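You operate a simulated robot arm through the tools that you are given. There is no shell and no other tool. Be economical: measure what you need, move in short steps, check, and stop when the job is done.

You are at the controls of a simulated robot arm. One attempt, no reset.

Task
Smooth the hat on the lathe with the purple pad, then box it.
Fine: put the pad back, switch off before you lift the hat, close the teal hat box; leave the speed lever alone. Set down upright: pad.

It is judged by the outcome, as a careful person would: the job done as asked, and still so three seconds after it is handed in. It fails if anything else is knocked over, pushed out of place, dropped, spilled or broken.

Robot
A 7-joint arm with a two-finger parallel gripper on a trunk, on a base that drives. Base frame: it is fixed to the floor where the robot stands at the start and does not move with it; the origin is under the middle of the robot, x ahead of it, y to its left, z up; the surface under the hand at the start is at about z = 860. Readings come in mm, degrees, newtons and seconds.
With the tool pointing down near the work surface it reaches from about 320 to 740 mm from the robot's upright axis, wherever it stands. Its first joint turns from -115.0 to 115.0 degrees. Places, roughly: black size dial [500, -800, 900]; black speed lever [500, -100, 1000]; blue steam button [500, -900, 900]; felt hat (32x32x11 cm) [800, 200, 1000]; hat box (37x37x14 cm) [600, -1500, 700]; lathe disc [800, 200, 1000]; red arm [900, -1300, 1000]; red lathe switch [500, -100, 900]; white plunger knob [1000, -1300, 1100]; yellow roller knob [800, -100, 1000]. Payload 3.91 kg.
Tool frame: the origin (TCP) lies between the finger pads and is the grasp point; the fingertips stand 30 mm ahead of it; z points along the fingers, y is the line along which they close. The gripper opens to 110 mm. The fingers are 20 mm wide and 10 mm thick; the gripper's body (48 by 112 mm) begins 55 mm behind the TCP.
Orientation is told as [roll, pitch, yaw] about the base's x, y, z axes, in that order, counted from this pose: with the fingers straight down and closing along the base's y, the tool's x points along the base's -x, its y along +y and its z along -z.

Tools
- The arm moves only by the tool arm_command. Its argument "commands" is a list of rows, each a list of 3 entries, a list of its own where there are three numbers: the closure, from 0 (fully open) to 1 (shut), then the shift along the tool's x, y, z in mm, then the turn, a rotation vector about the tool's x, y, z in degrees. In form: [[claw, [x, y, z], [wx, wy, wz]], ...]. A call has 1 to 10 rows; each row shifts and turns the commanded pose from where the row before left it, along the tool's axes as they then stand. A row lasts 0.2 s, in which the tool goes at most 50 mm and 8.6 degrees; a call with a longer step from one row to the next is refused whole, and so is a gripper value outside its range. A pose out of reach is approached as far as the arm can. The call stops where the force on the tool passes 90 N (or 10 N more than at its start, if that is more) or the arm is blocked; 0.2 s more then pass. The fingers move at their own pace (about 108 mm/s each) and stop on an object; they squeeze with about 43 N. The grip force told is the motor's: it shows also when the fingers shut on nothing. Time passes only in rows, and 0.2 s behind the last, so rows that do not move let the fingers close. It gives the time, the measured TCP pose, the force on the tool (base axes), the opening and the grip force at its end, in the units of the frame above (readings bear some noise), with the torque about the TCP (base axes, N m) and any sound that the robot's microphone picked up, and new pictures: "pictures" is both (left out), scene, wrist or none.
- Cameras (640 x 400 px; columns grow to the right, rows downward): "scene" is now at [20.5, 124.6, 1742]; the picture's right is [-0.37, -0.93, 0.00], its down [-0.62, 0.24, -0.75] and it looks along [0.70, -0.28, -0.66] (base axes); focal length 260 px, centre (320, 200). "wrist" rides on the gripper at [72, 17, -103] in the tool frame; the picture's right is [-0.23, 0.97, 0.00], its down [-0.76, -0.18, -0.62] and it looks along [-0.61, -0.14, 0.78] (tool axes); focal length 222 px, centre (320, 200). There is no depth. A picture from a camera that has moved, and an enlarged one, comes with that camera's place and axes in the base frame and with its lens.
- lift_body(by): slides the trunk up (or, below 0, down) by that many mm; the arm and the scene camera ride with it, the base frame stays. It gives what a move gives, with no picture.
- roll_base(legs): drives the robot by 1 to 6 legs, each [ahead, turn to the left] in mm and degrees, along the robot's own axes; the way and the turn of a leg run together, so that a leg with both is an arc; at most 1500 mm and 180 degrees a leg. The arm and the cameras ride along, it lands a little off, and it stops where it bumps. It gives what a move gives, and a new picture of the scene camera.
- turn_head(pan, tilt): turns the head with the scene camera to pan (to the left, within 155 degrees either way) and tilt (down, from -29 to 69), counted from straight ahead of the robot. It gives what a move gives, and a new picture of the scene camera.
- enlarge(camera, box): a new picture of the part [left, top, right, bottom] of that camera's present view, enlarged. The clock stands still meanwhile.
- close_job(): hands the job in; it is judged then, once.

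Go step by step. Nothing tells you exact positions but the pictures and the camera data: compare them with the known pose of the tool, close in by small moves and look again before you grip or let go. The budget is 120 turns and 260 pictures, counting those below and the enlarged ones. Unless the task says otherwise, let go and move clear before handing in, and close with one line.

The tools are called after "Call:" by a JSON object that holds its "api" and its "payload". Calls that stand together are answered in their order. arm_command: Moves the arm, as the interface text tells. Its arguments: {"type":"object","properties":{"commands":{"type":"array","items":{"type":"array"}},"pictures":{"type":"string","enum":["both","scene","wrist","none"]}},"required":["commands"]} The other tools are called the same way: lift_body (by) slides the trunk up or down; roll_base (legs) drives the base; turn_head (pan, tilt) turns the head that bears the scene camera; enlarge (camera, box) takes an enlarged picture of a part of a camera's view; close_job () hands the job in.

At the start:

```text
time: 0.0
eef_pos: [456.0, 76.2, 1419.4]
orientation: [0.1, -0.1, 0.0]
wrist_force: [0.3, -0.2, -0.2]
ft_torque: [0.01, 0.01, -0.02]
width: 109.9
gripper_force: 0.1
trunk travel left (down, up): [-850.0, 140.0]
robot x, y, heading: [-0.7, -0.9, 0.1]
head pan, tilt: [-21.5, 41.5]
```

scene: 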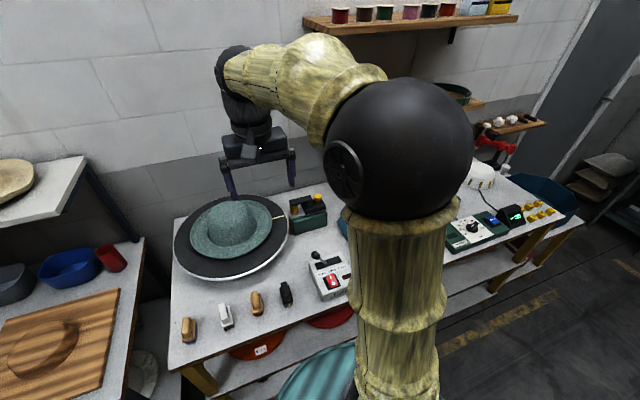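
wrist: 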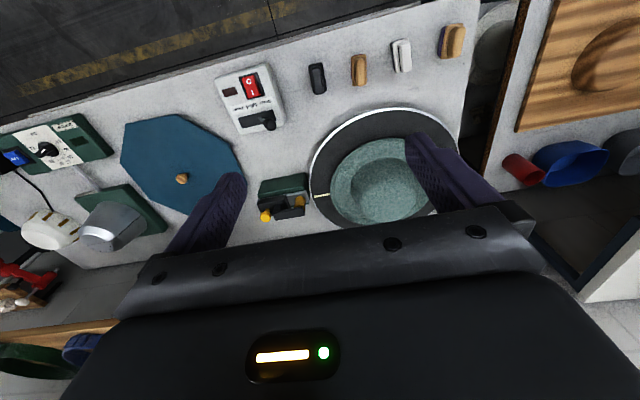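

I see the lathe with the green felt hat, a row of small pads at the table's front edge, and the lathe's control box. I'll enlarge for details first.

Call:
{"api": "enlarge", "payload": {"camera": "scene", "box": [160, 180, 360, 360]}}

Call:
{"api": "enlarge", "payload": {"camera": "wrist", "box": [200, 20, 500, 240]}}

Call:
{"api": "turn_head", "payload": {"pan": -60, "tilt": 40}}

```text
2.22 times, centred on (260, 270) of scene
camera zoom: at [20.5, 124.6, 1742.0], right [-0.37, -0.93, 0.0], down [-0.62, 0.24, -0.75], along [0.7, -0.28, -0.66], focal length 577 px, centre (453, 44)
```

zoom: 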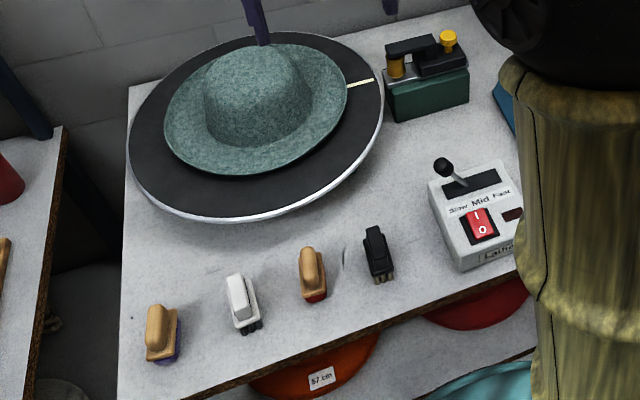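

```text
1.82 times, centred on (350, 130) of wrist
camera zoom: at [383.8, 93.4, 1522.1], right [0.23, 0.97, 0.0], down [0.76, -0.18, 0.62], along [0.61, -0.14, -0.78], focal length 404 px, centre (266, 327)
```

zoom: 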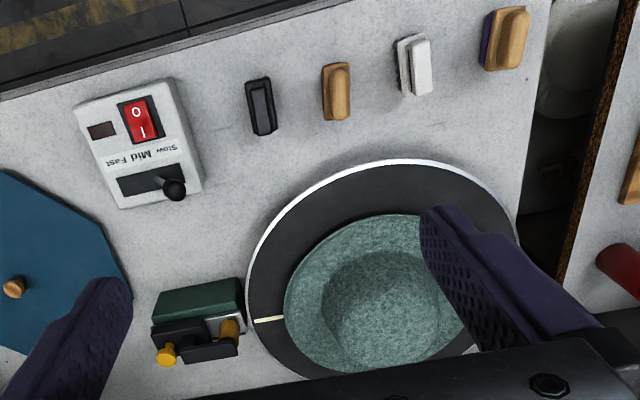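

```text
time: 1.1
eef_pos: [457.5, 77.7, 1420.3]
orientation: [0.0, 0.1, 0.0]
wrist_force: [0.5, 0.8, -0.2]
ft_torque: [0.01, -0.03, -0.02]
width: 110.1
gripper_force: 0.1
trunk travel left (down, up): [-850.0, 140.0]
robot x, y, heading: [-1.0, -0.9, 0.2]
head pan, tilt: [-60.0, 40.0]
camera scene: at [-15.0, 81.9, 1744.1], right [-0.87, -0.5, 0.0], down [-0.32, 0.56, -0.77], along [0.38, -0.66, -0.64], focal length 260 px, centre (320, 200)
```

scene: 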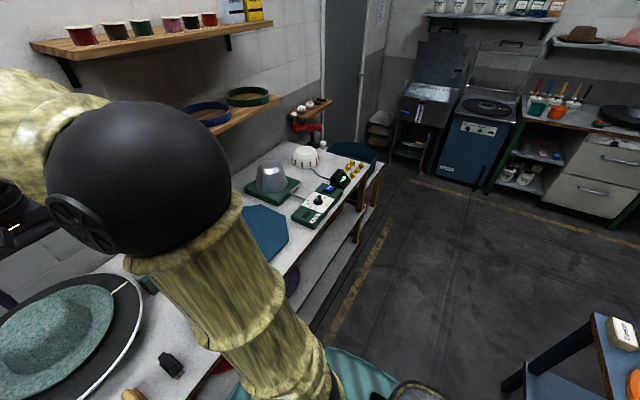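

The leftmost pad has the purple base; the octagon with a knob looks like a lid. I'll look at the hat box end and what lies low in front.

Call:
{"api": "enlarge", "payload": {"camera": "scene", "box": [220, 80, 420, 260]}}

Call:
{"api": "turn_head", "payload": {"pan": -30, "tilt": 65}}

Call:
{"api": "turn_head", "payload": {"pan": 20, "tilt": 45}}

```text
2.22 times, centred on (320, 170) of scene
camera zoom: at [-15.0, 81.9, 1744.1], right [-0.87, -0.5, 0.0], down [-0.32, 0.56, -0.77], along [0.38, -0.66, -0.64], focal length 577 px, centre (320, 267)
```

zoom: 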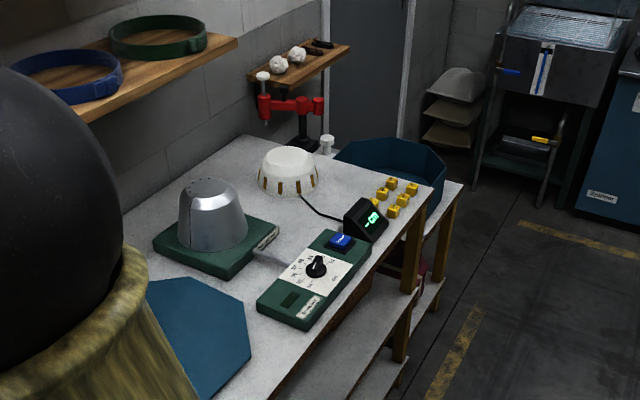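

```text
time: 2.0
eef_pos: [456.4, 76.7, 1419.3]
orientation: [0.1, 0.0, 0.0]
wrist_force: [0.3, 0.3, -0.4]
ft_torque: [0.05, 0.05, -0.01]
width: 110.0
gripper_force: 0.0
trunk travel left (down, up): [-850.0, 140.0]
robot x, y, heading: [3.1, 1.5, -0.3]
head pan, tilt: [-30.0, 65.0]
camera scene: at [-5.1, 125.0, 1711.9], right [-0.5, -0.87, 0.0], down [-0.78, 0.45, -0.42], along [0.37, -0.21, -0.91], focal length 260 px, centre (320, 200)
```

scene: 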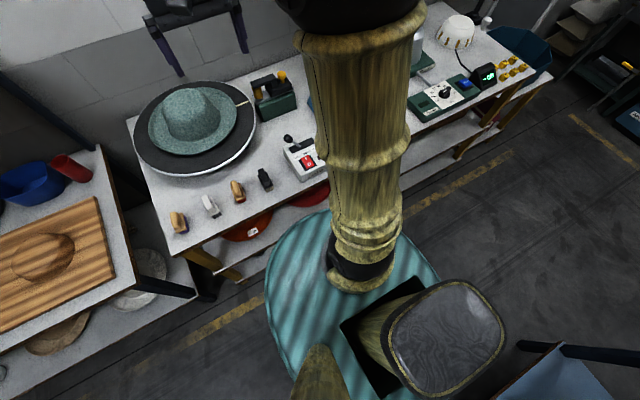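

```text
time: 3.2
eef_pos: [457.8, 76.6, 1419.0]
orientation: [0.1, -0.1, -0.1]
wrist_force: [0.4, 0.2, 0.3]
ft_torque: [0.0, 0.02, 0.04]
width: 109.8
gripper_force: 0.0
trunk travel left (down, up): [-850.0, 140.0]
robot x, y, heading: [-1.7, -1.2, 0.1]
head pan, tilt: [20.0, 45.0]
camera scene: at [18.8, 183.2, 1736.9], right [0.34, -0.94, 0.0], down [-0.67, -0.24, -0.71], along [0.66, 0.24, -0.71], focal length 260 px, centre (320, 200)
```

scene: 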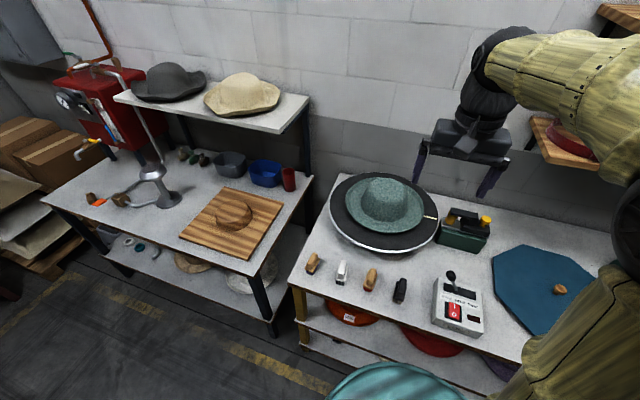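

The pads are near (495, y, 885), purple at y≈384; the switch box near (472,-94). I'll go over the switch with closed fingers and look.

Call:
{"api": "arm_command", "payload": {"commands": [[1, [0, -21, 40], [0, 0, 0]], [1, [0, -21, 40], [0, 0, 0]], [1, [0, -21, 40], [0, 0, 0]], [1, [0, -21, 40], [0, 0, 0]], [1, [0, -21, 40], [0, 0, 0]], [1, [0, -21, 40], [0, 0, 0]], [1, [0, -21, 40], [0, 0, 0]], [1, [0, -21, 40], [0, 0, 0]], [1, [0, 0, 0], [0, 0, 0]]]}}

```text
time: 5.2
eef_pos: [457.2, -88.4, 1101.2]
orientation: [0.0, -0.1, 0.0]
wrist_force: [-0.6, 0.0, -0.5]
ft_torque: [0.01, 0.01, 0.0]
width: 0.0
gripper_force: 37.6
trunk travel left (down, up): [-850.0, 140.0]
robot x, y, heading: [-3.0, 0.5, -0.2]
head pan, tilt: [20.0, 45.0]
camera scene: at [17.6, 184.0, 1736.8], right [0.34, -0.94, 0.0], down [-0.66, -0.24, -0.71], along [0.66, 0.24, -0.71], focal length 260 px, centre (320, 200)
camera wrist: at [383.3, -70.2, 1203.7], right [0.23, 0.97, 0.0], down [0.76, -0.18, 0.62], along [0.61, -0.14, -0.78], focal length 222 px, centre (320, 200)
```

scene: 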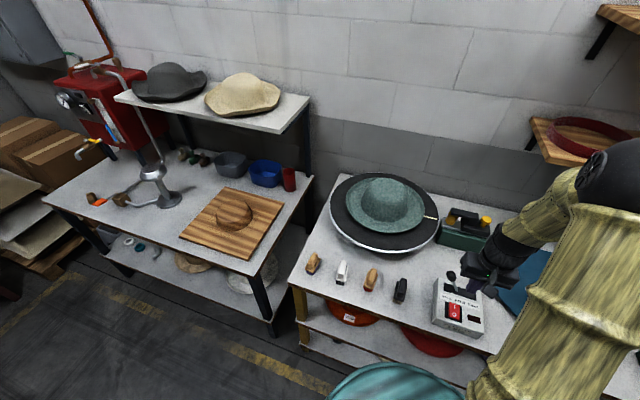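
wrist: 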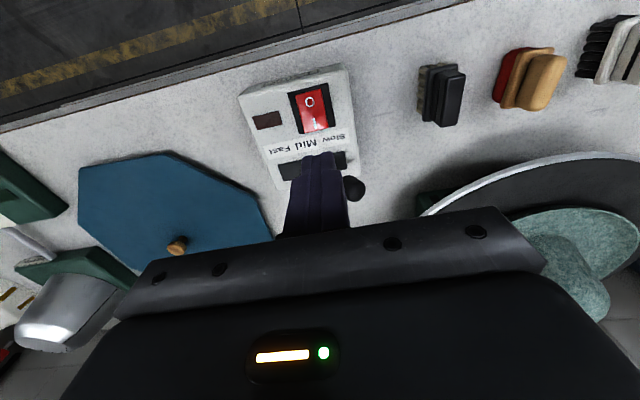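

The switch "I" end is about (478,-97), "0" end about (455,-97), the lever knob well beyond at x≈540. I'll lower to tips at ~965 and look again.

Call:
{"api": "arm_command", "payload": {"commands": [[1, [-10, -4, 36], [0, 0, 0]], [1, [-10, -4, 36], [0, 0, 0]], [1, [0, 0, 34], [0, 0, 0]], [1, [0, 0, 0], [0, 0, 0]]]}}

Call:
{"api": "enlarge", "payload": {"camera": "wrist", "box": [200, 40, 440, 220]}}

Call:
{"api": "enlarge", "payload": {"camera": "scene", "box": [400, 230, 540, 350]}}

```text
time: 6.2
eef_pos: [476.4, -99.0, 992.7]
orientation: [0.1, 0.0, 0.0]
wrist_force: [0.6, 0.4, -0.5]
ft_torque: [0.0, -0.02, -0.03]
width: 0.0
gripper_force: 38.0
trunk travel left (down, up): [-850.0, 140.0]
robot x, y, heading: [0.5, 0.2, -0.1]
head pan, tilt: [20.0, 45.0]
camera scene: at [18.0, 183.5, 1736.9], right [0.34, -0.94, 0.0], down [-0.66, -0.24, -0.71], along [0.66, 0.24, -0.71], focal length 260 px, centre (320, 200)
camera wrist: at [403.4, -81.9, 1095.2], right [0.23, 0.97, 0.0], down [0.76, -0.18, 0.62], along [0.61, -0.14, -0.78], focal length 222 px, centre (320, 200)
```

scene: 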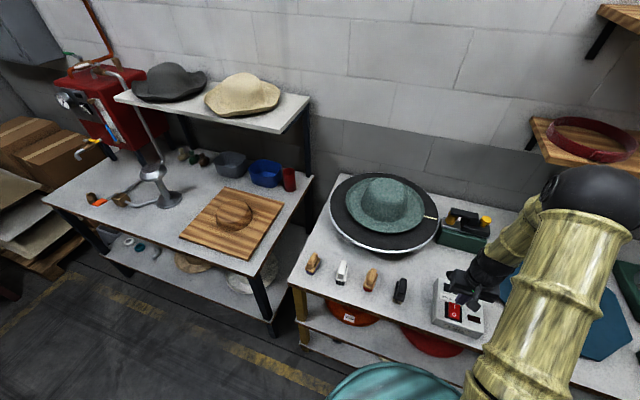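
wrist: 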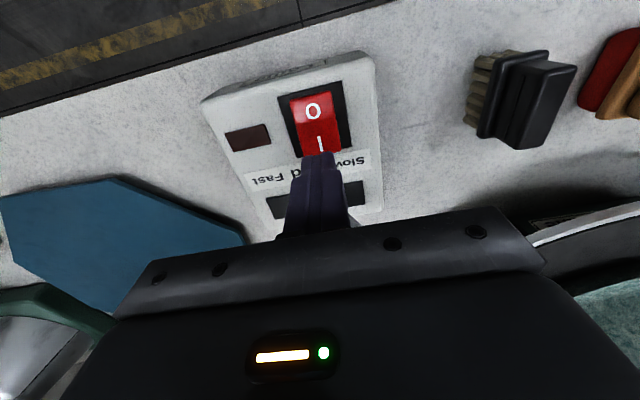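

```text
2.22 times, centred on (320, 130) of wrist
camera zoom: at [403.4, -81.9, 1095.2], right [0.23, 0.97, 0.0], down [0.76, -0.18, 0.62], along [0.61, -0.14, -0.78], focal length 494 px, centre (320, 356)
```

zoom: 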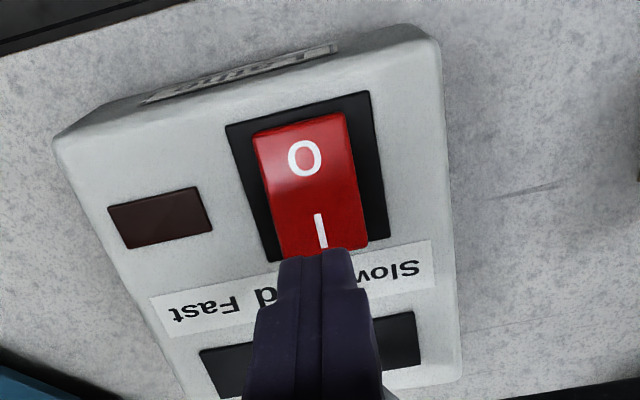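

```text
3.33 times, centred on (470, 290) of scene
camera zoom: at [18.0, 183.5, 1736.9], right [0.34, -0.94, 0.0], down [-0.66, -0.24, -0.71], along [0.66, 0.24, -0.71], focal length 865 px, centre (-180, -100)
```

zoom: 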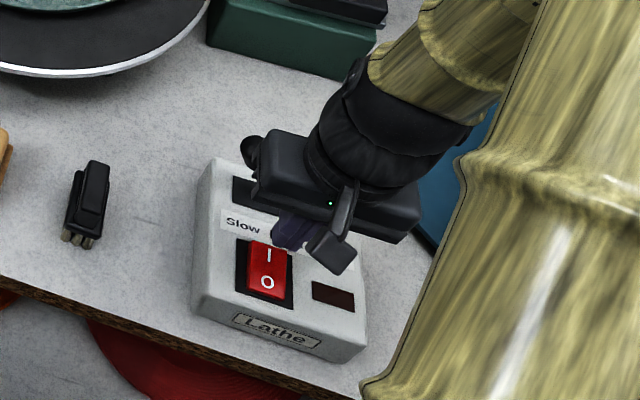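

The fingertips are right at the "I" end. I'll press down gently, watching the force.

Call:
{"api": "arm_command", "payload": {"commands": [[1, [2, 0, 10], [0, 0, 0]], [1, [0, 0, 8], [0, 0, 0]], [1, [0, 0, 6], [0, 0, 0]], [1, [0, 0, 5], [0, 0, 0]]], "pictures": "wrist"}}

Call:
{"api": "enlarge", "payload": {"camera": "wrist", "box": [200, 40, 440, 220]}}

```text
time: 7.2
eef_pos: [474.8, -101.0, 965.0]
orientation: [0.0, 0.0, 0.1]
wrist_force: [-0.8, 0.2, -0.5]
ft_torque: [0.0, -0.03, 0.0]
width: 0.1
gripper_force: 37.3
trunk travel left (down, up): [-850.0, 140.0]
robot x, y, heading: [1.8, 1.5, 0.1]
head pan, tilt: [20.0, 45.0]
camera wrist: at [401.1, -83.1, 1066.6], right [0.23, 0.97, 0.0], down [0.76, -0.18, 0.62], along [0.61, -0.14, -0.78], focal length 222 px, centre (320, 200)
```

wrist: 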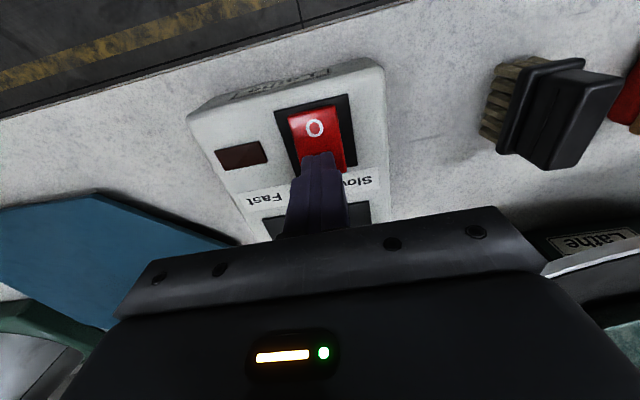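

```text
2.22 times, centred on (320, 130) of wrist
camera zoom: at [401.1, -83.1, 1066.6], right [0.23, 0.97, 0.0], down [0.76, -0.18, 0.62], along [0.61, -0.14, -0.78], focal length 494 px, centre (320, 356)
```

zoom: 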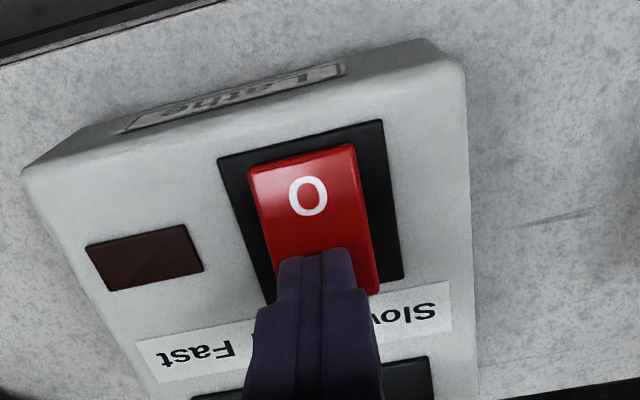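

Still ~12 mm above. I'll shift slightly outwards and continue down.

Call:
{"api": "arm_command", "payload": {"commands": [[1, [-6, 2, 4], [0, 0, 0]], [1, [0, 0, 5], [0, 0, 0]], [1, [0, 0, 4], [0, 0, 0]], [1, [0, 0, 4], [0, 0, 0]]], "pictures": "wrist"}}

```text
time: 8.3
eef_pos: [484.5, -97.5, 956.5]
orientation: [-0.2, -1.1, 0.1]
wrist_force: [-6.8, 2.6, 47.1]
ft_torque: [0.11, 0.61, 0.01]
width: 0.0
gripper_force: 38.2
trunk travel left (down, up): [-850.0, 140.0]
robot x, y, heading: [0.1, 1.6, 0.1]
head pan, tilt: [20.0, 45.0]
stopped in row 4: the force on the tool passed its limit at 92 N (the readings are from after the stop); the commanded pose is now the measured one
camera wrist: at [408.8, -80.3, 1057.5], right [0.23, 0.97, 0.0], down [0.75, -0.17, 0.64], along [0.62, -0.14, -0.77], focal length 222 px, centre (320, 200)
```

wrist: 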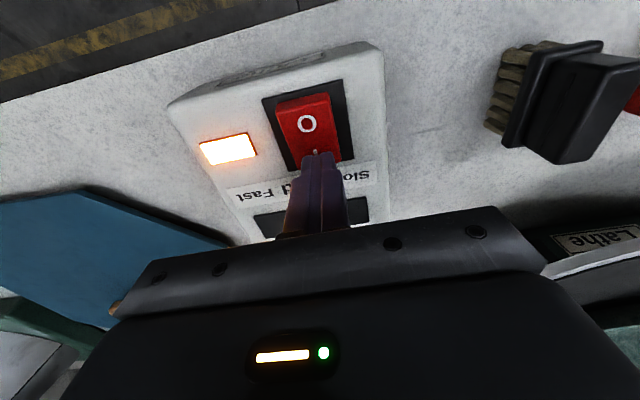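

The lathe lamp is on. Now I lift and go over to the purple pad at about (495,384).

Call:
{"api": "arm_command", "payload": {"commands": [[1, [0, 0, -45], [0, 1.1, 0]], [1, [0, 0, -45], [0, 0, 0]], [0, [0, 40, -15], [0, 0, 0]], [0, [0, 49, 0], [0, 0, 0]], [0, [0, 49, 0], [0, 0, 0]], [0, [0, 49, 0], [0, 0, 0]], [0, [0, 49, 0], [0, 0, 0]], [0, [0, 49, 0], [0, 0, 0]], [0, [0, 49, 0], [0, 0, 0]]], "pictures": "none"}}

Call:
{"api": "arm_command", "payload": {"commands": [[0, [0, 49, 0], [0, 0, 0]], [0, [0, 49, 10], [0, 0, 0]], [0, [0, 40, 10], [0, 0, 0]], [0, [0, 0, 0], [0, 0, 0]]]}}

Call:
{"api": "enlarge", "payload": {"camera": "wrist", "box": [200, 20, 440, 200]}}

```text
time: 10.3
eef_pos: [484.5, 239.5, 1056.4]
orientation: [-0.1, 0.4, 0.0]
wrist_force: [-0.5, 0.0, -0.3]
ft_torque: [-0.04, -0.02, -0.01]
width: 110.1
gripper_force: 0.1
trunk travel left (down, up): [-850.0, 140.0]
robot x, y, heading: [-2.6, 1.5, -0.2]
head pan, tilt: [20.0, 45.0]
```

```text
time: 11.3
eef_pos: [486.3, 376.1, 1035.5]
orientation: [-0.1, 0.4, 0.0]
wrist_force: [0.4, -0.5, 0.1]
ft_torque: [-0.01, -0.03, -0.01]
width: 109.7
gripper_force: 0.0
trunk travel left (down, up): [-850.0, 140.0]
robot x, y, heading: [0.6, -0.4, 0.0]
head pan, tilt: [20.0, 45.0]
camera scene: at [18.7, 182.0, 1737.1], right [0.34, -0.94, 0.0], down [-0.66, -0.24, -0.71], along [0.66, 0.24, -0.71], focal length 260 px, centre (320, 200)
camera wrist: at [414.1, 393.0, 1138.8], right [0.23, 0.97, 0.0], down [0.77, -0.18, 0.62], along [0.6, -0.14, -0.79], focal length 222 px, centre (320, 200)
```

scene: 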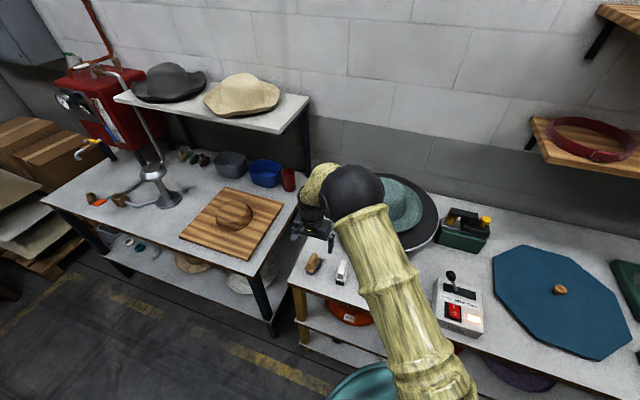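
wrist: 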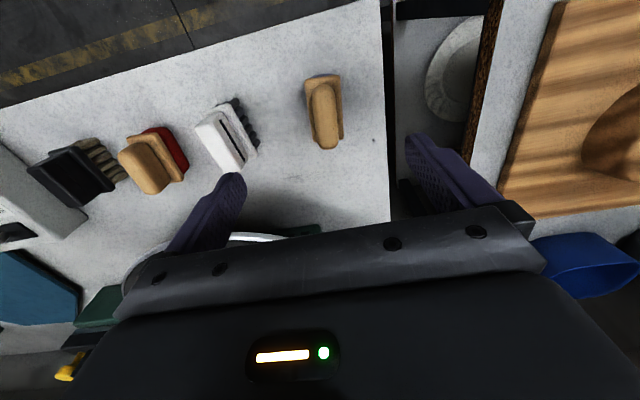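

```text
2.22 times, centred on (320, 110) of wrist
camera zoom: at [414.1, 393.0, 1138.8], right [0.23, 0.97, 0.0], down [0.77, -0.18, 0.62], along [0.6, -0.14, -0.79], focal length 494 px, centre (320, 400)
```

zoom: 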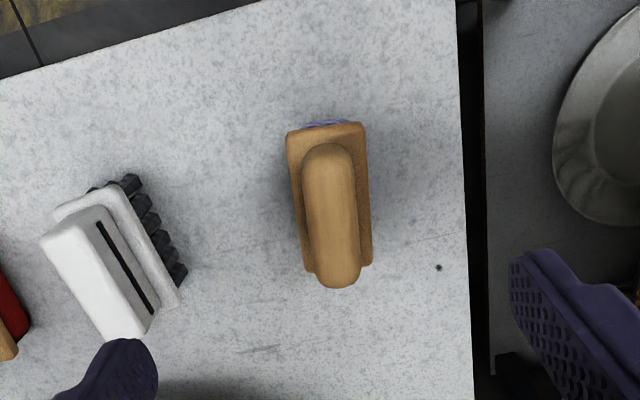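

The pad's long axis lies along x with about -7° yaw, centred near (487,382), handle ~23 mm wide. I'll align and lower part way.

Call:
{"api": "arm_command", "payload": {"commands": [[0, [-2, 6, 25], [0, 0, 7]], [0, [0, 0, 40], [0, 0, 0]], [0, [0, 0, 15], [0, 0, 0]], [0, [0, 0, 0], [0, 0, 0]]]}}

Call:
{"api": "enlarge", "payload": {"camera": "wrist", "box": [200, 40, 440, 220]}}

Call:
{"api": "enlarge", "payload": {"camera": "scene", "box": [270, 210, 390, 310]}}

```text
time: 12.3
eef_pos: [490.4, 380.0, 957.1]
orientation: [-0.2, 0.2, -7.0]
wrist_force: [0.4, 0.6, 0.1]
ft_torque: [0.01, -0.01, 0.0]
width: 110.0
gripper_force: 0.1
trunk travel left (down, up): [-850.0, 140.0]
robot x, y, heading: [0.3, -1.6, -0.2]
head pan, tilt: [20.0, 45.0]
camera scene: at [18.9, 183.5, 1736.9], right [0.34, -0.94, 0.0], down [-0.66, -0.24, -0.71], along [0.66, 0.24, -0.71], focal length 260 px, centre (320, 200)
camera wrist: at [420.0, 406.3, 1059.4], right [0.34, 0.94, 0.0], down [0.74, -0.27, 0.62], along [0.58, -0.22, -0.79], focal length 222 px, centre (320, 200)
```

scene: 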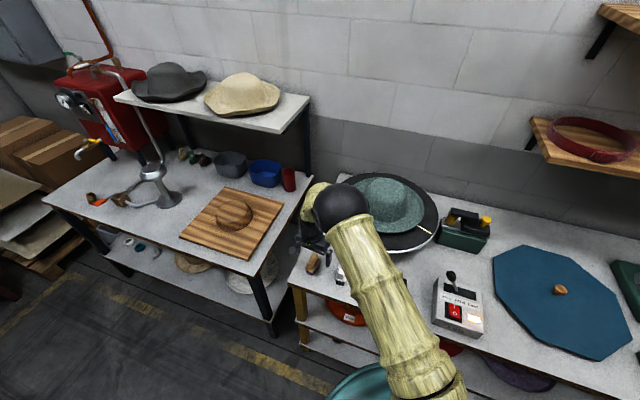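
wrist: 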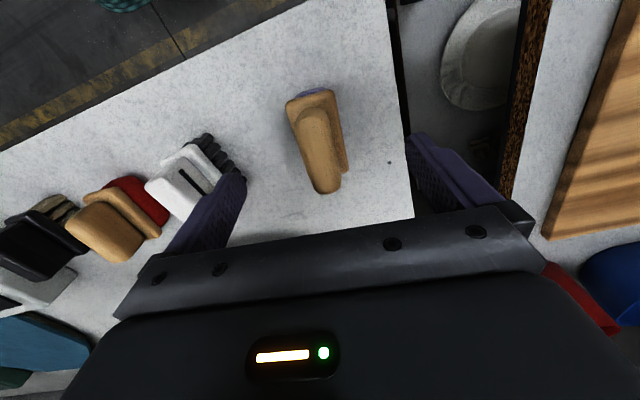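

```text
2.22 times, centred on (320, 130) of wrist
camera zoom: at [420.0, 406.3, 1059.4], right [0.34, 0.94, 0.0], down [0.74, -0.27, 0.62], along [0.58, -0.22, -0.79], focal length 494 px, centre (320, 356)
```

zoom: 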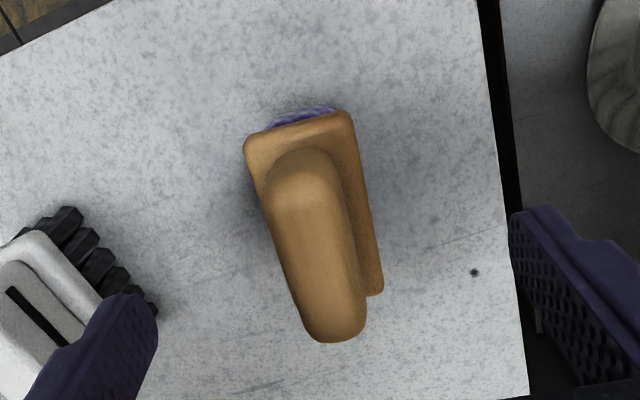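

```text
4.00 times, centred on (330, 260) of scene
camera zoom: at [18.9, 183.5, 1736.9], right [0.34, -0.94, 0.0], down [-0.66, -0.24, -0.71], along [0.66, 0.24, -0.71], focal length 1038 px, centre (280, -40)
```

zoom: 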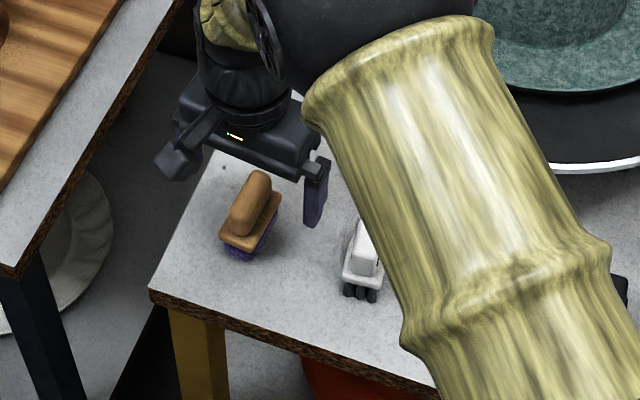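

The handle is tall (top ≈930). I'll lower around it to tips at ~900.

Call:
{"api": "arm_command", "payload": {"commands": [[0, [5, 2, 12], [0, 0, 2]], [0, [0, 0, 10], [0, 0, 0]], [0, [0, 0, 0], [0, 0, 0]]]}}

Call:
{"api": "enlarge", "payload": {"camera": "scene", "box": [280, 220, 360, 290]}}

```text
time: 13.1
eef_pos: [482.5, 382.7, 935.7]
orientation: [-0.2, 0.3, -9.1]
wrist_force: [0.2, 0.8, -0.6]
ft_torque: [0.04, 0.0, 0.0]
width: 110.0
gripper_force: 0.1
trunk travel left (down, up): [-850.0, 140.0]
robot x, y, heading: [4.0, 0.6, 0.1]
head pan, tilt: [20.0, 45.0]
camera scene: at [18.6, 183.5, 1736.9], right [0.34, -0.94, 0.0], down [-0.66, -0.24, -0.71], along [0.66, 0.24, -0.71], focal length 260 px, centre (320, 200)
camera wrist: at [413.4, 411.2, 1037.9], right [0.38, 0.93, -0.01], down [0.73, -0.29, 0.62], along [0.57, -0.24, -0.79], focal length 222 px, centre (320, 200)
```

scene: 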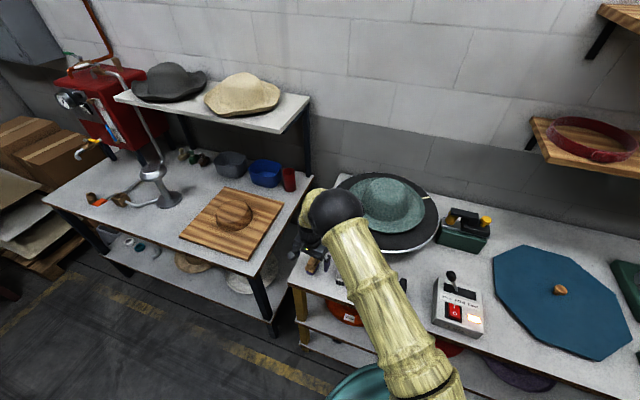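
wrist: 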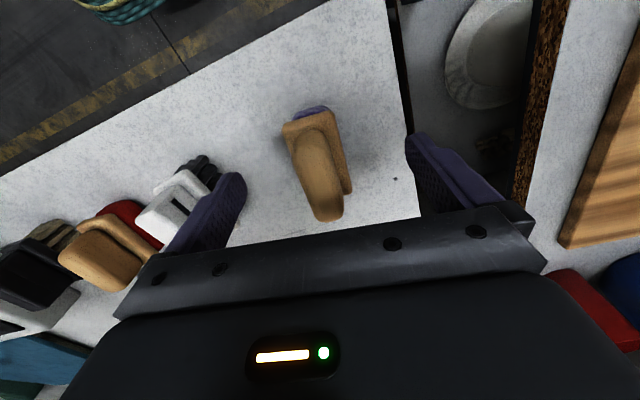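

```text
5.71 times, centred on (320, 255) of scene
camera zoom: at [18.6, 183.5, 1736.9], right [0.34, -0.94, 0.0], down [-0.66, -0.24, -0.71], along [0.66, 0.24, -0.71], focal length 1483 px, centre (320, -114)
```

zoom: 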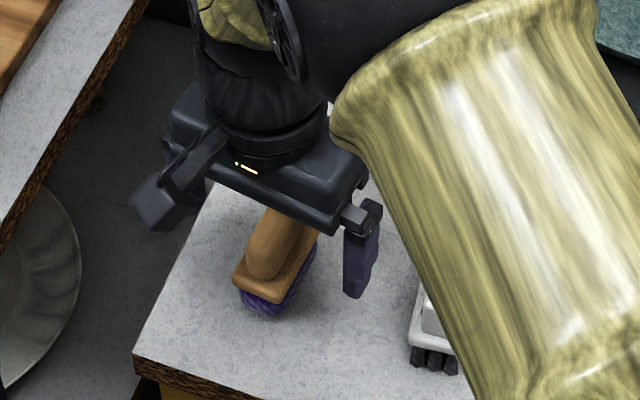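

The handle is well centred between the fingers. Down ~12 mm and close.

Call:
{"api": "arm_command", "payload": {"commands": [[0, [3, 0, 7], [0, 0, 0]], [0, [0, 0, 5], [0, 0, 0]], [0.6, [0, 0, 0], [0, 0, 0]], [1, [0, 0, 0], [0, 0, 0]], [1, [0, 0, 0], [0, 0, 0]], [1, [0, 0, 0], [0, 0, 0]]]}}

Call:
{"api": "enlarge", "payload": {"camera": "scene", "box": [280, 220, 360, 290]}}

```text
time: 14.5
eef_pos: [478.5, 382.9, 922.3]
orientation: [-0.1, 0.3, -8.9]
wrist_force: [0.1, 0.0, -0.1]
ft_torque: [-0.01, 0.04, 0.03]
width: 35.1
gripper_force: 43.0
trunk travel left (down, up): [-850.0, 140.0]
robot x, y, heading: [-1.7, 0.9, 0.0]
head pan, tilt: [20.0, 45.0]
camera scene: at [18.8, 183.5, 1736.8], right [0.34, -0.94, 0.0], down [-0.66, -0.24, -0.71], along [0.66, 0.24, -0.71], focal length 260 px, centre (320, 200)
camera wrist: at [409.5, 411.6, 1024.9], right [0.38, 0.93, -0.01], down [0.73, -0.29, 0.62], along [0.57, -0.24, -0.79], focal length 222 px, centre (320, 200)
```

scene: 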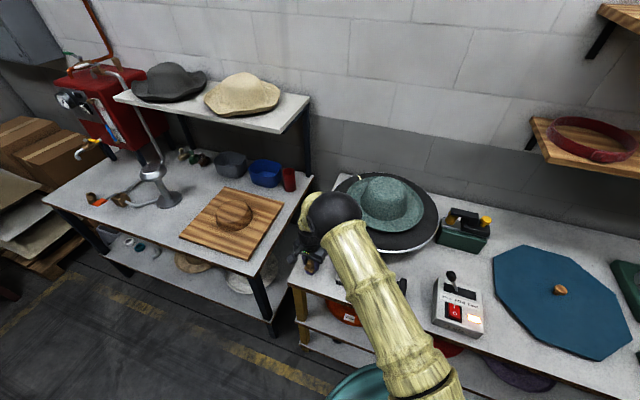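
wrist: 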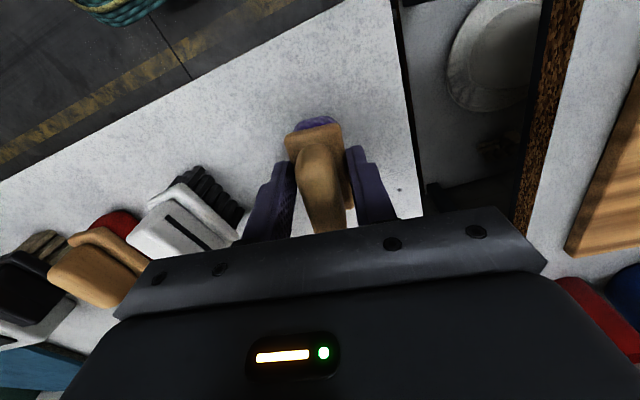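

```text
5.71 times, centred on (320, 255) of scene
camera zoom: at [18.8, 183.5, 1736.8], right [0.34, -0.94, 0.0], down [-0.66, -0.24, -0.71], along [0.66, 0.24, -0.71], focal length 1483 px, centre (320, -114)
```

zoom: 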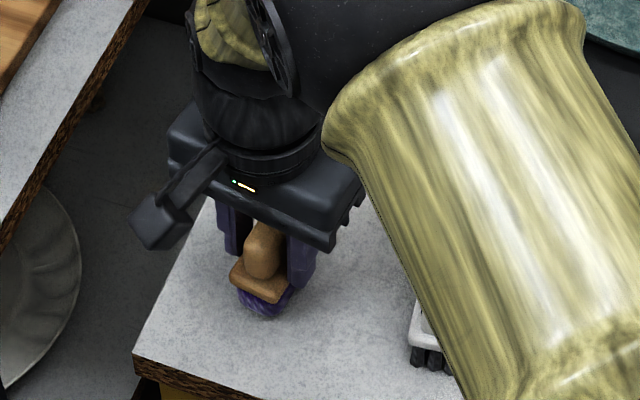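

Held (35 mm wide). I'll lift it and move towards the near brim of the hat, staying high to look.

Call:
{"api": "arm_command", "payload": {"commands": [[1, [0, 0, -30], [0, 0, 0]], [1, [0, 0, -45], [0, 0, 0]], [1, [0, 0, -45], [0, 0, 0]], [1, [0, 0, -45], [0, 0, 0]], [1, [0, 0, -45], [0, 0, 0]], [1, [0, 0, 0], [0, 0, 0]]]}}

Call:
{"api": "enlarge", "payload": {"camera": "scene", "box": [300, 140, 500, 290]}}

```text
time: 15.9
eef_pos: [479.4, 384.9, 1130.9]
orientation: [-0.3, 0.4, -9.0]
wrist_force: [-0.2, 0.9, -1.5]
ft_torque: [-0.07, 0.04, -0.01]
width: 35.3
gripper_force: 43.0
trunk travel left (down, up): [-850.0, 140.0]
robot x, y, heading: [-0.1, 0.6, 0.1]
head pan, tilt: [20.0, 45.0]
camera scene: at [19.7, 184.2, 1736.7], right [0.34, -0.94, 0.0], down [-0.67, -0.24, -0.71], along [0.66, 0.24, -0.71], focal length 260 px, centre (320, 200)
camera wrist: at [409.8, 413.1, 1234.1], right [0.38, 0.93, -0.01], down [0.73, -0.29, 0.62], along [0.57, -0.24, -0.79], focal length 222 px, centre (320, 200)
```

scene: 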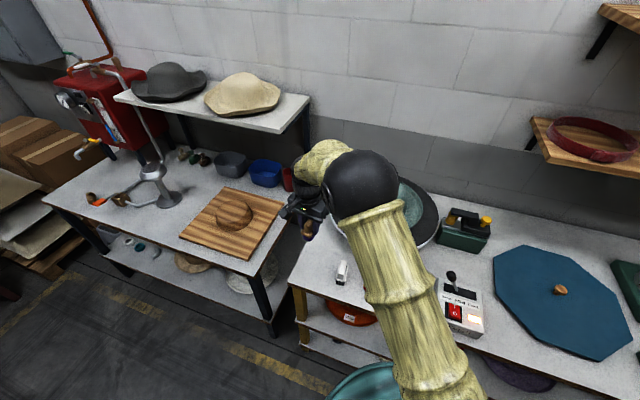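
wrist: 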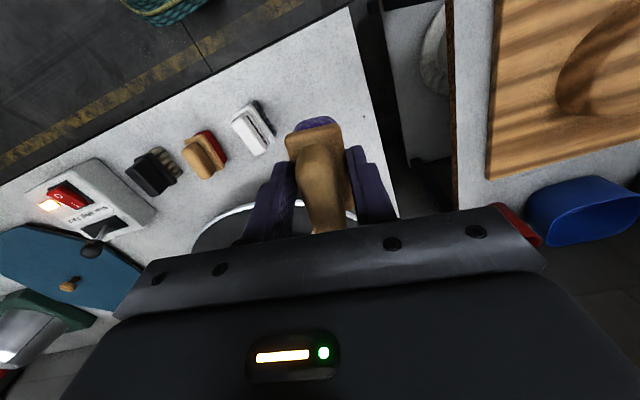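

```text
2.67 times, centred on (400, 215) of scene
camera zoom: at [19.7, 184.2, 1736.7], right [0.34, -0.94, 0.0], down [-0.67, -0.24, -0.71], along [0.66, 0.24, -0.71], focal length 692 px, centre (107, 160)
```

zoom: 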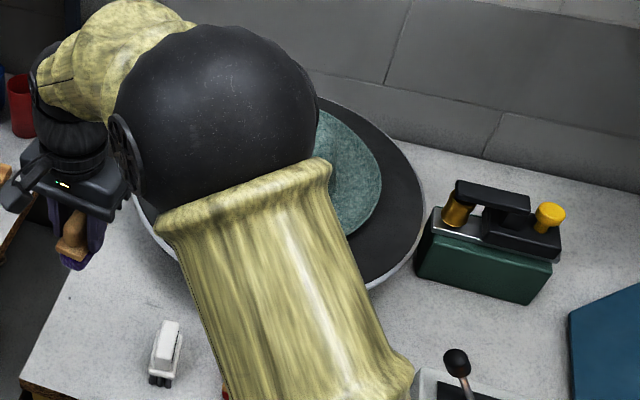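

The disc is turning slowly (mark moved). I estimate the brim at z≈985, centre (800,190). I move above the near side of the disc to look.

Call:
{"api": "arm_command", "payload": {"commands": [[1, [-25, -29, -3], [0, 0, 0]], [1, [-25, -29, -3], [0, 0, 0]], [1, [-25, -29, -3], [0, 0, 0]], [1, [-25, -29, 0], [0, 0, 0]], [1, [-25, -29, 0], [0, 0, 0]], [1, [-25, -29, 0], [0, 0, 0]], [1, [0, 0, 0], [0, 0, -4.5]], [1, [0, 0, 0], [0, 0, -4.5]], [1, [0, 0, 0], [0, 0, 0]]]}}

Call:
{"api": "turn_head", "payload": {"pan": 0, "tilt": 38}}

```text
time: 17.9
eef_pos: [601.6, 189.4, 1137.3]
orientation: [-0.2, 0.4, 0.2]
wrist_force: [-0.5, -0.2, -1.2]
ft_torque: [-0.01, 0.05, 0.01]
width: 35.1
gripper_force: 42.3
trunk travel left (down, up): [-850.0, 140.0]
robot x, y, heading: [1.1, -0.3, 0.1]
head pan, tilt: [20.0, 45.0]
camera scene: at [18.6, 183.9, 1736.8], right [0.34, -0.94, 0.0], down [-0.66, -0.24, -0.71], along [0.66, 0.24, -0.71], focal length 260 px, centre (320, 200)
camera wrist: at [527.2, 207.7, 1241.2], right [0.23, 0.97, 0.0], down [0.77, -0.17, 0.62], along [0.6, -0.14, -0.79], focal length 222 px, centre (320, 200)
```

scene: 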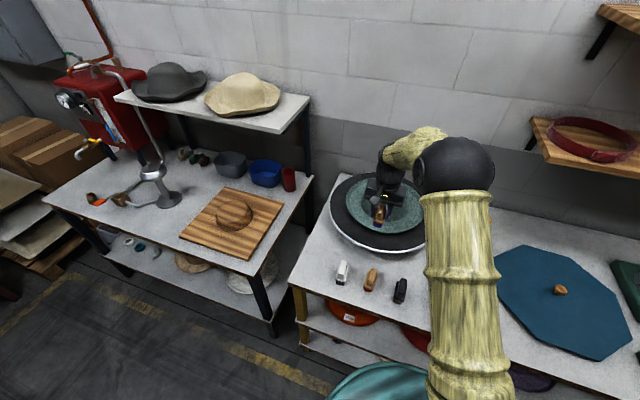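
wrist: 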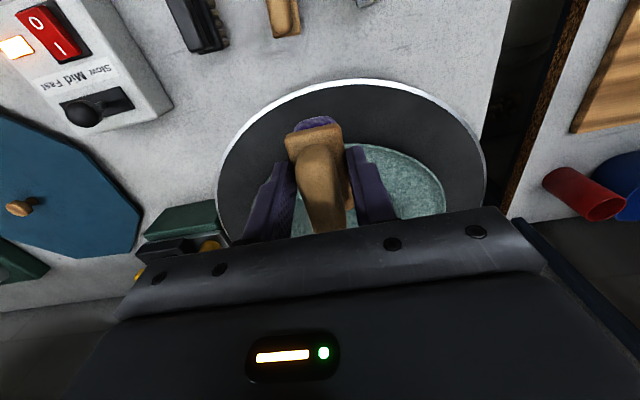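

```text
time: 18.8
eef_pos: [598.8, 189.6, 1137.6]
orientation: [-0.2, 0.5, 0.0]
wrist_force: [-0.2, -0.8, -1.1]
ft_torque: [0.0, -0.01, 0.0]
width: 35.1
gripper_force: 43.5
trunk travel left (down, up): [-850.0, 140.0]
robot x, y, heading: [-2.0, 0.6, -0.1]
head pan, tilt: [0.0, 38.0]
camera scene: at [28.8, 155.8, 1747.1], right [0.0, -1.0, 0.0], down [-0.62, 0.0, -0.79], along [0.79, 0.0, -0.62], focal length 260 px, centre (320, 200)
```

scene: 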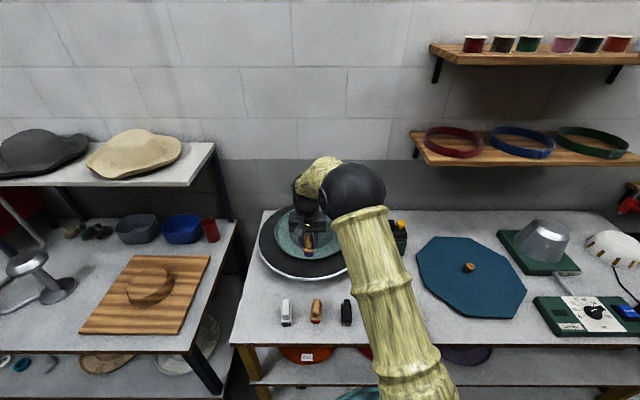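

Disc top is about z≈965. I'll move over the near brim (x≈672) and lower to just above it, then look.

Call:
{"api": "arm_command", "payload": {"commands": [[1, [-36, 0, 10], [0, 0, 0]], [1, [-36, 0, 20], [0, 0, 0]], [1, [0, 0, 30], [0, 0, 0]], [1, [0, 0, 0], [0, 0, 0]]]}}

Call:
{"api": "enlarge", "payload": {"camera": "scene", "box": [240, 180, 400, 300]}}

```text
time: 19.8
eef_pos: [674.2, 186.1, 1079.1]
orientation: [-0.3, 0.4, 0.0]
wrist_force: [-0.4, -0.3, -1.6]
ft_torque: [-0.01, 0.01, -0.03]
width: 35.3
gripper_force: 42.8
trunk travel left (down, up): [-850.0, 140.0]
robot x, y, heading: [2.0, 1.1, 0.1]
head pan, tilt: [0.0, 38.0]
camera scene: at [28.9, 155.4, 1747.1], right [0.0, -1.0, 0.0], down [-0.62, 0.0, -0.79], along [0.79, 0.0, -0.62], focal length 260 px, centre (320, 200)
camera wrist: at [601.4, 203.8, 1181.2], right [0.23, 0.97, 0.0], down [0.77, -0.18, 0.62], along [0.6, -0.14, -0.79], focal length 222 px, centre (320, 200)
```

scene: 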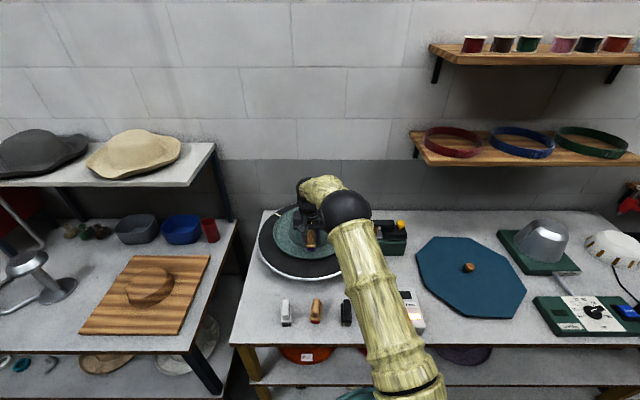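
wrist: 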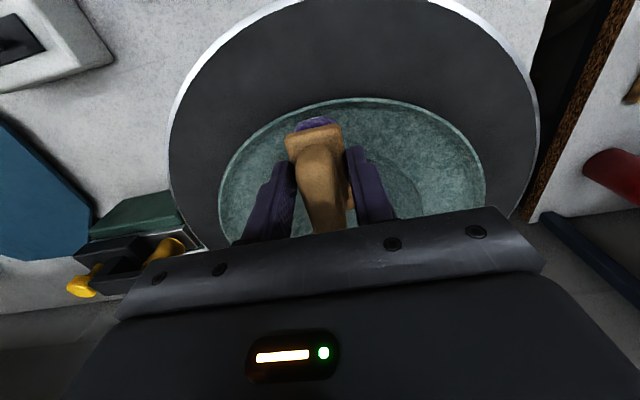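

```text
3.33 times, centred on (320, 240) of scene
camera zoom: at [28.9, 155.4, 1747.1], right [0.0, -1.0, 0.0], down [-0.62, 0.0, -0.79], along [0.79, 0.0, -0.62], focal length 865 px, centre (320, 67)
```

zoom: 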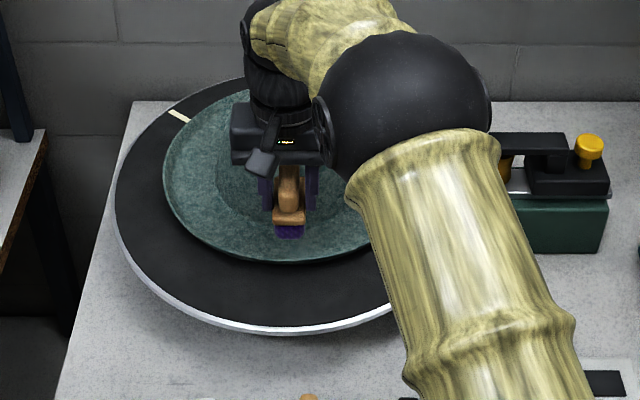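

Hat centre works out near (816,189), near brim edge x≈657. I move out 20 mm and lower gently until contact.

Call:
{"api": "arm_command", "payload": {"commands": [[1, [-20, 0, 8], [0, 0, 0]], [1, [0, 0, 8], [0, 0, 0]], [1, [0, 0, 6], [0, 0, 0]], [1, [0, 0, 5], [0, 0, 0]], [1, [0, 0, 4], [0, 0, 0]]]}}

Call:
{"api": "enlarge", "payload": {"camera": "scene", "box": [240, 180, 400, 300]}}

```text
time: 20.9
eef_pos: [687.3, 184.5, 1051.3]
orientation: [-0.2, 0.5, -0.1]
wrist_force: [-25.7, -12.1, 9.4]
ft_torque: [-0.64, 1.31, -0.05]
width: 35.2
gripper_force: 43.0
trunk travel left (down, up): [-850.0, 140.0]
robot x, y, heading: [3.2, 0.7, -0.1]
head pan, tilt: [0.0, 38.0]
camera scene: at [22.8, 152.6, 1747.5], right [0.0, -1.0, 0.0], down [-0.61, 0.0, -0.79], along [0.79, 0.0, -0.61], focal length 260 px, centre (320, 200)
camera wrist: at [615.6, 202.5, 1154.7], right [0.23, 0.97, -0.01], down [0.77, -0.18, 0.62], along [0.6, -0.14, -0.79], focal length 222 px, centre (320, 200)
```

scene: 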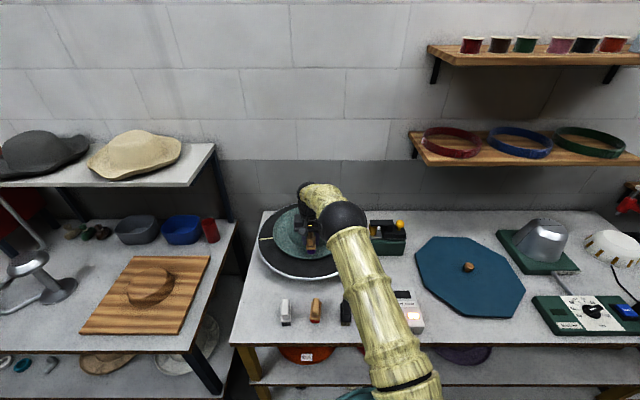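
wrist: 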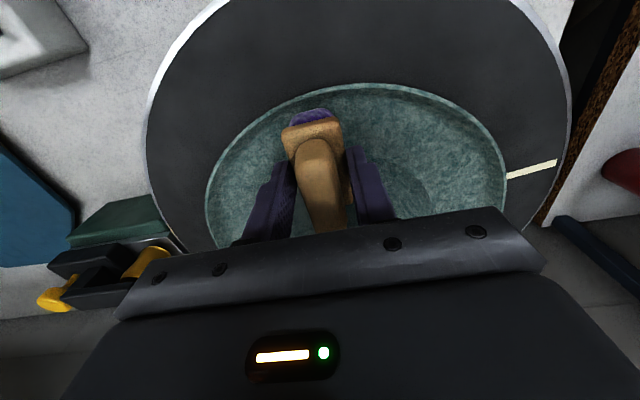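

```text
3.33 times, centred on (320, 240) of scene
camera zoom: at [22.8, 152.6, 1747.5], right [0.0, -1.0, 0.0], down [-0.61, 0.0, -0.79], along [0.79, 0.0, -0.61], focal length 865 px, centre (320, 67)
```

zoom: 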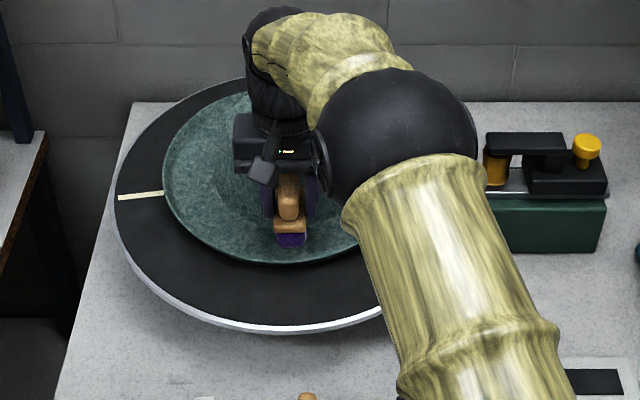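

The pad's far end met the crown's side (force −x). I back off 12 mm and lower onto the brim itself.

Call:
{"api": "arm_command", "payload": {"commands": [[1, [14, 0, -2], [0, 0, 0]], [1, [0, 0, 5], [0, 0, 0]], [1, [0, 0, 4], [0, 0, 0]], [1, [0, 0, 3], [0, 0, 0]], [1, [0, 0, 0], [0, 0, 0]]]}}

Call:
{"api": "enlarge", "payload": {"camera": "scene", "box": [240, 180, 400, 300]}}

```text
time: 22.1
eef_pos: [679.4, 185.0, 1043.0]
orientation: [-0.1, -0.1, 0.0]
wrist_force: [7.1, -8.4, 28.8]
ft_torque: [-0.37, 0.2, 0.15]
width: 35.4
gripper_force: 42.8
trunk travel left (down, up): [-850.0, 140.0]
robot x, y, heading: [-0.8, 3.4, 0.1]
head pan, tilt: [0.0, 38.0]
camera scene: at [26.2, 152.8, 1747.6], right [0.0, -1.0, 0.0], down [-0.61, 0.0, -0.79], along [0.79, 0.0, -0.61], focal length 260 px, centre (320, 200)
camera wrist: at [606.5, 203.0, 1145.8], right [0.23, 0.97, 0.0], down [0.76, -0.18, 0.62], along [0.61, -0.14, -0.78], focal length 222 px, centre (320, 200)
```

scene: 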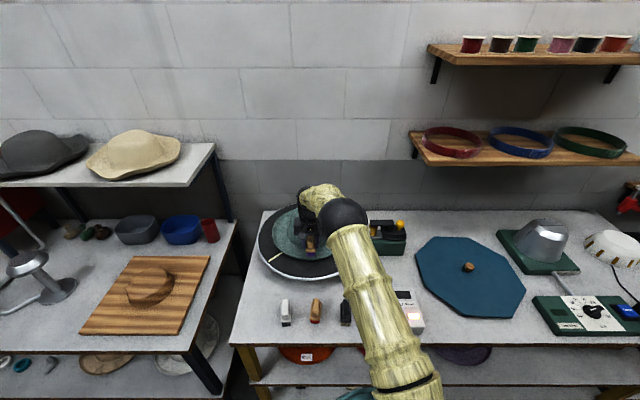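
wrist: 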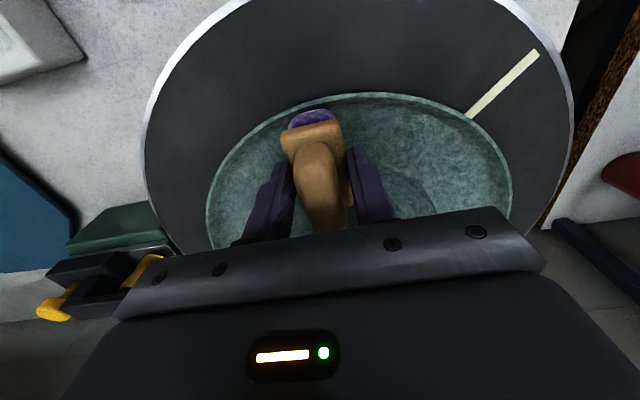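

```text
3.33 times, centred on (320, 240) of scene
camera zoom: at [26.2, 152.8, 1747.6], right [0.0, -1.0, 0.0], down [-0.61, 0.0, -0.79], along [0.79, 0.0, -0.61], focal length 865 px, centre (320, 67)
```

zoom: 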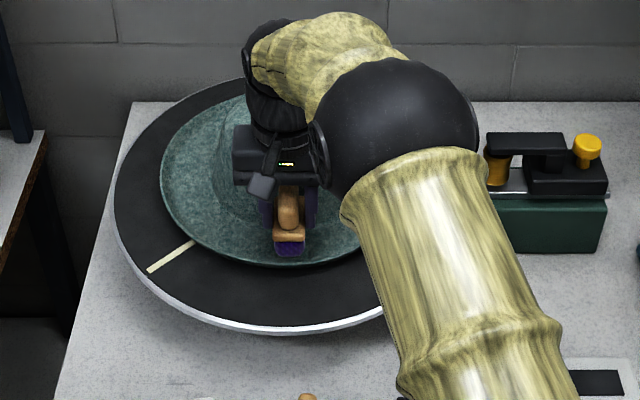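

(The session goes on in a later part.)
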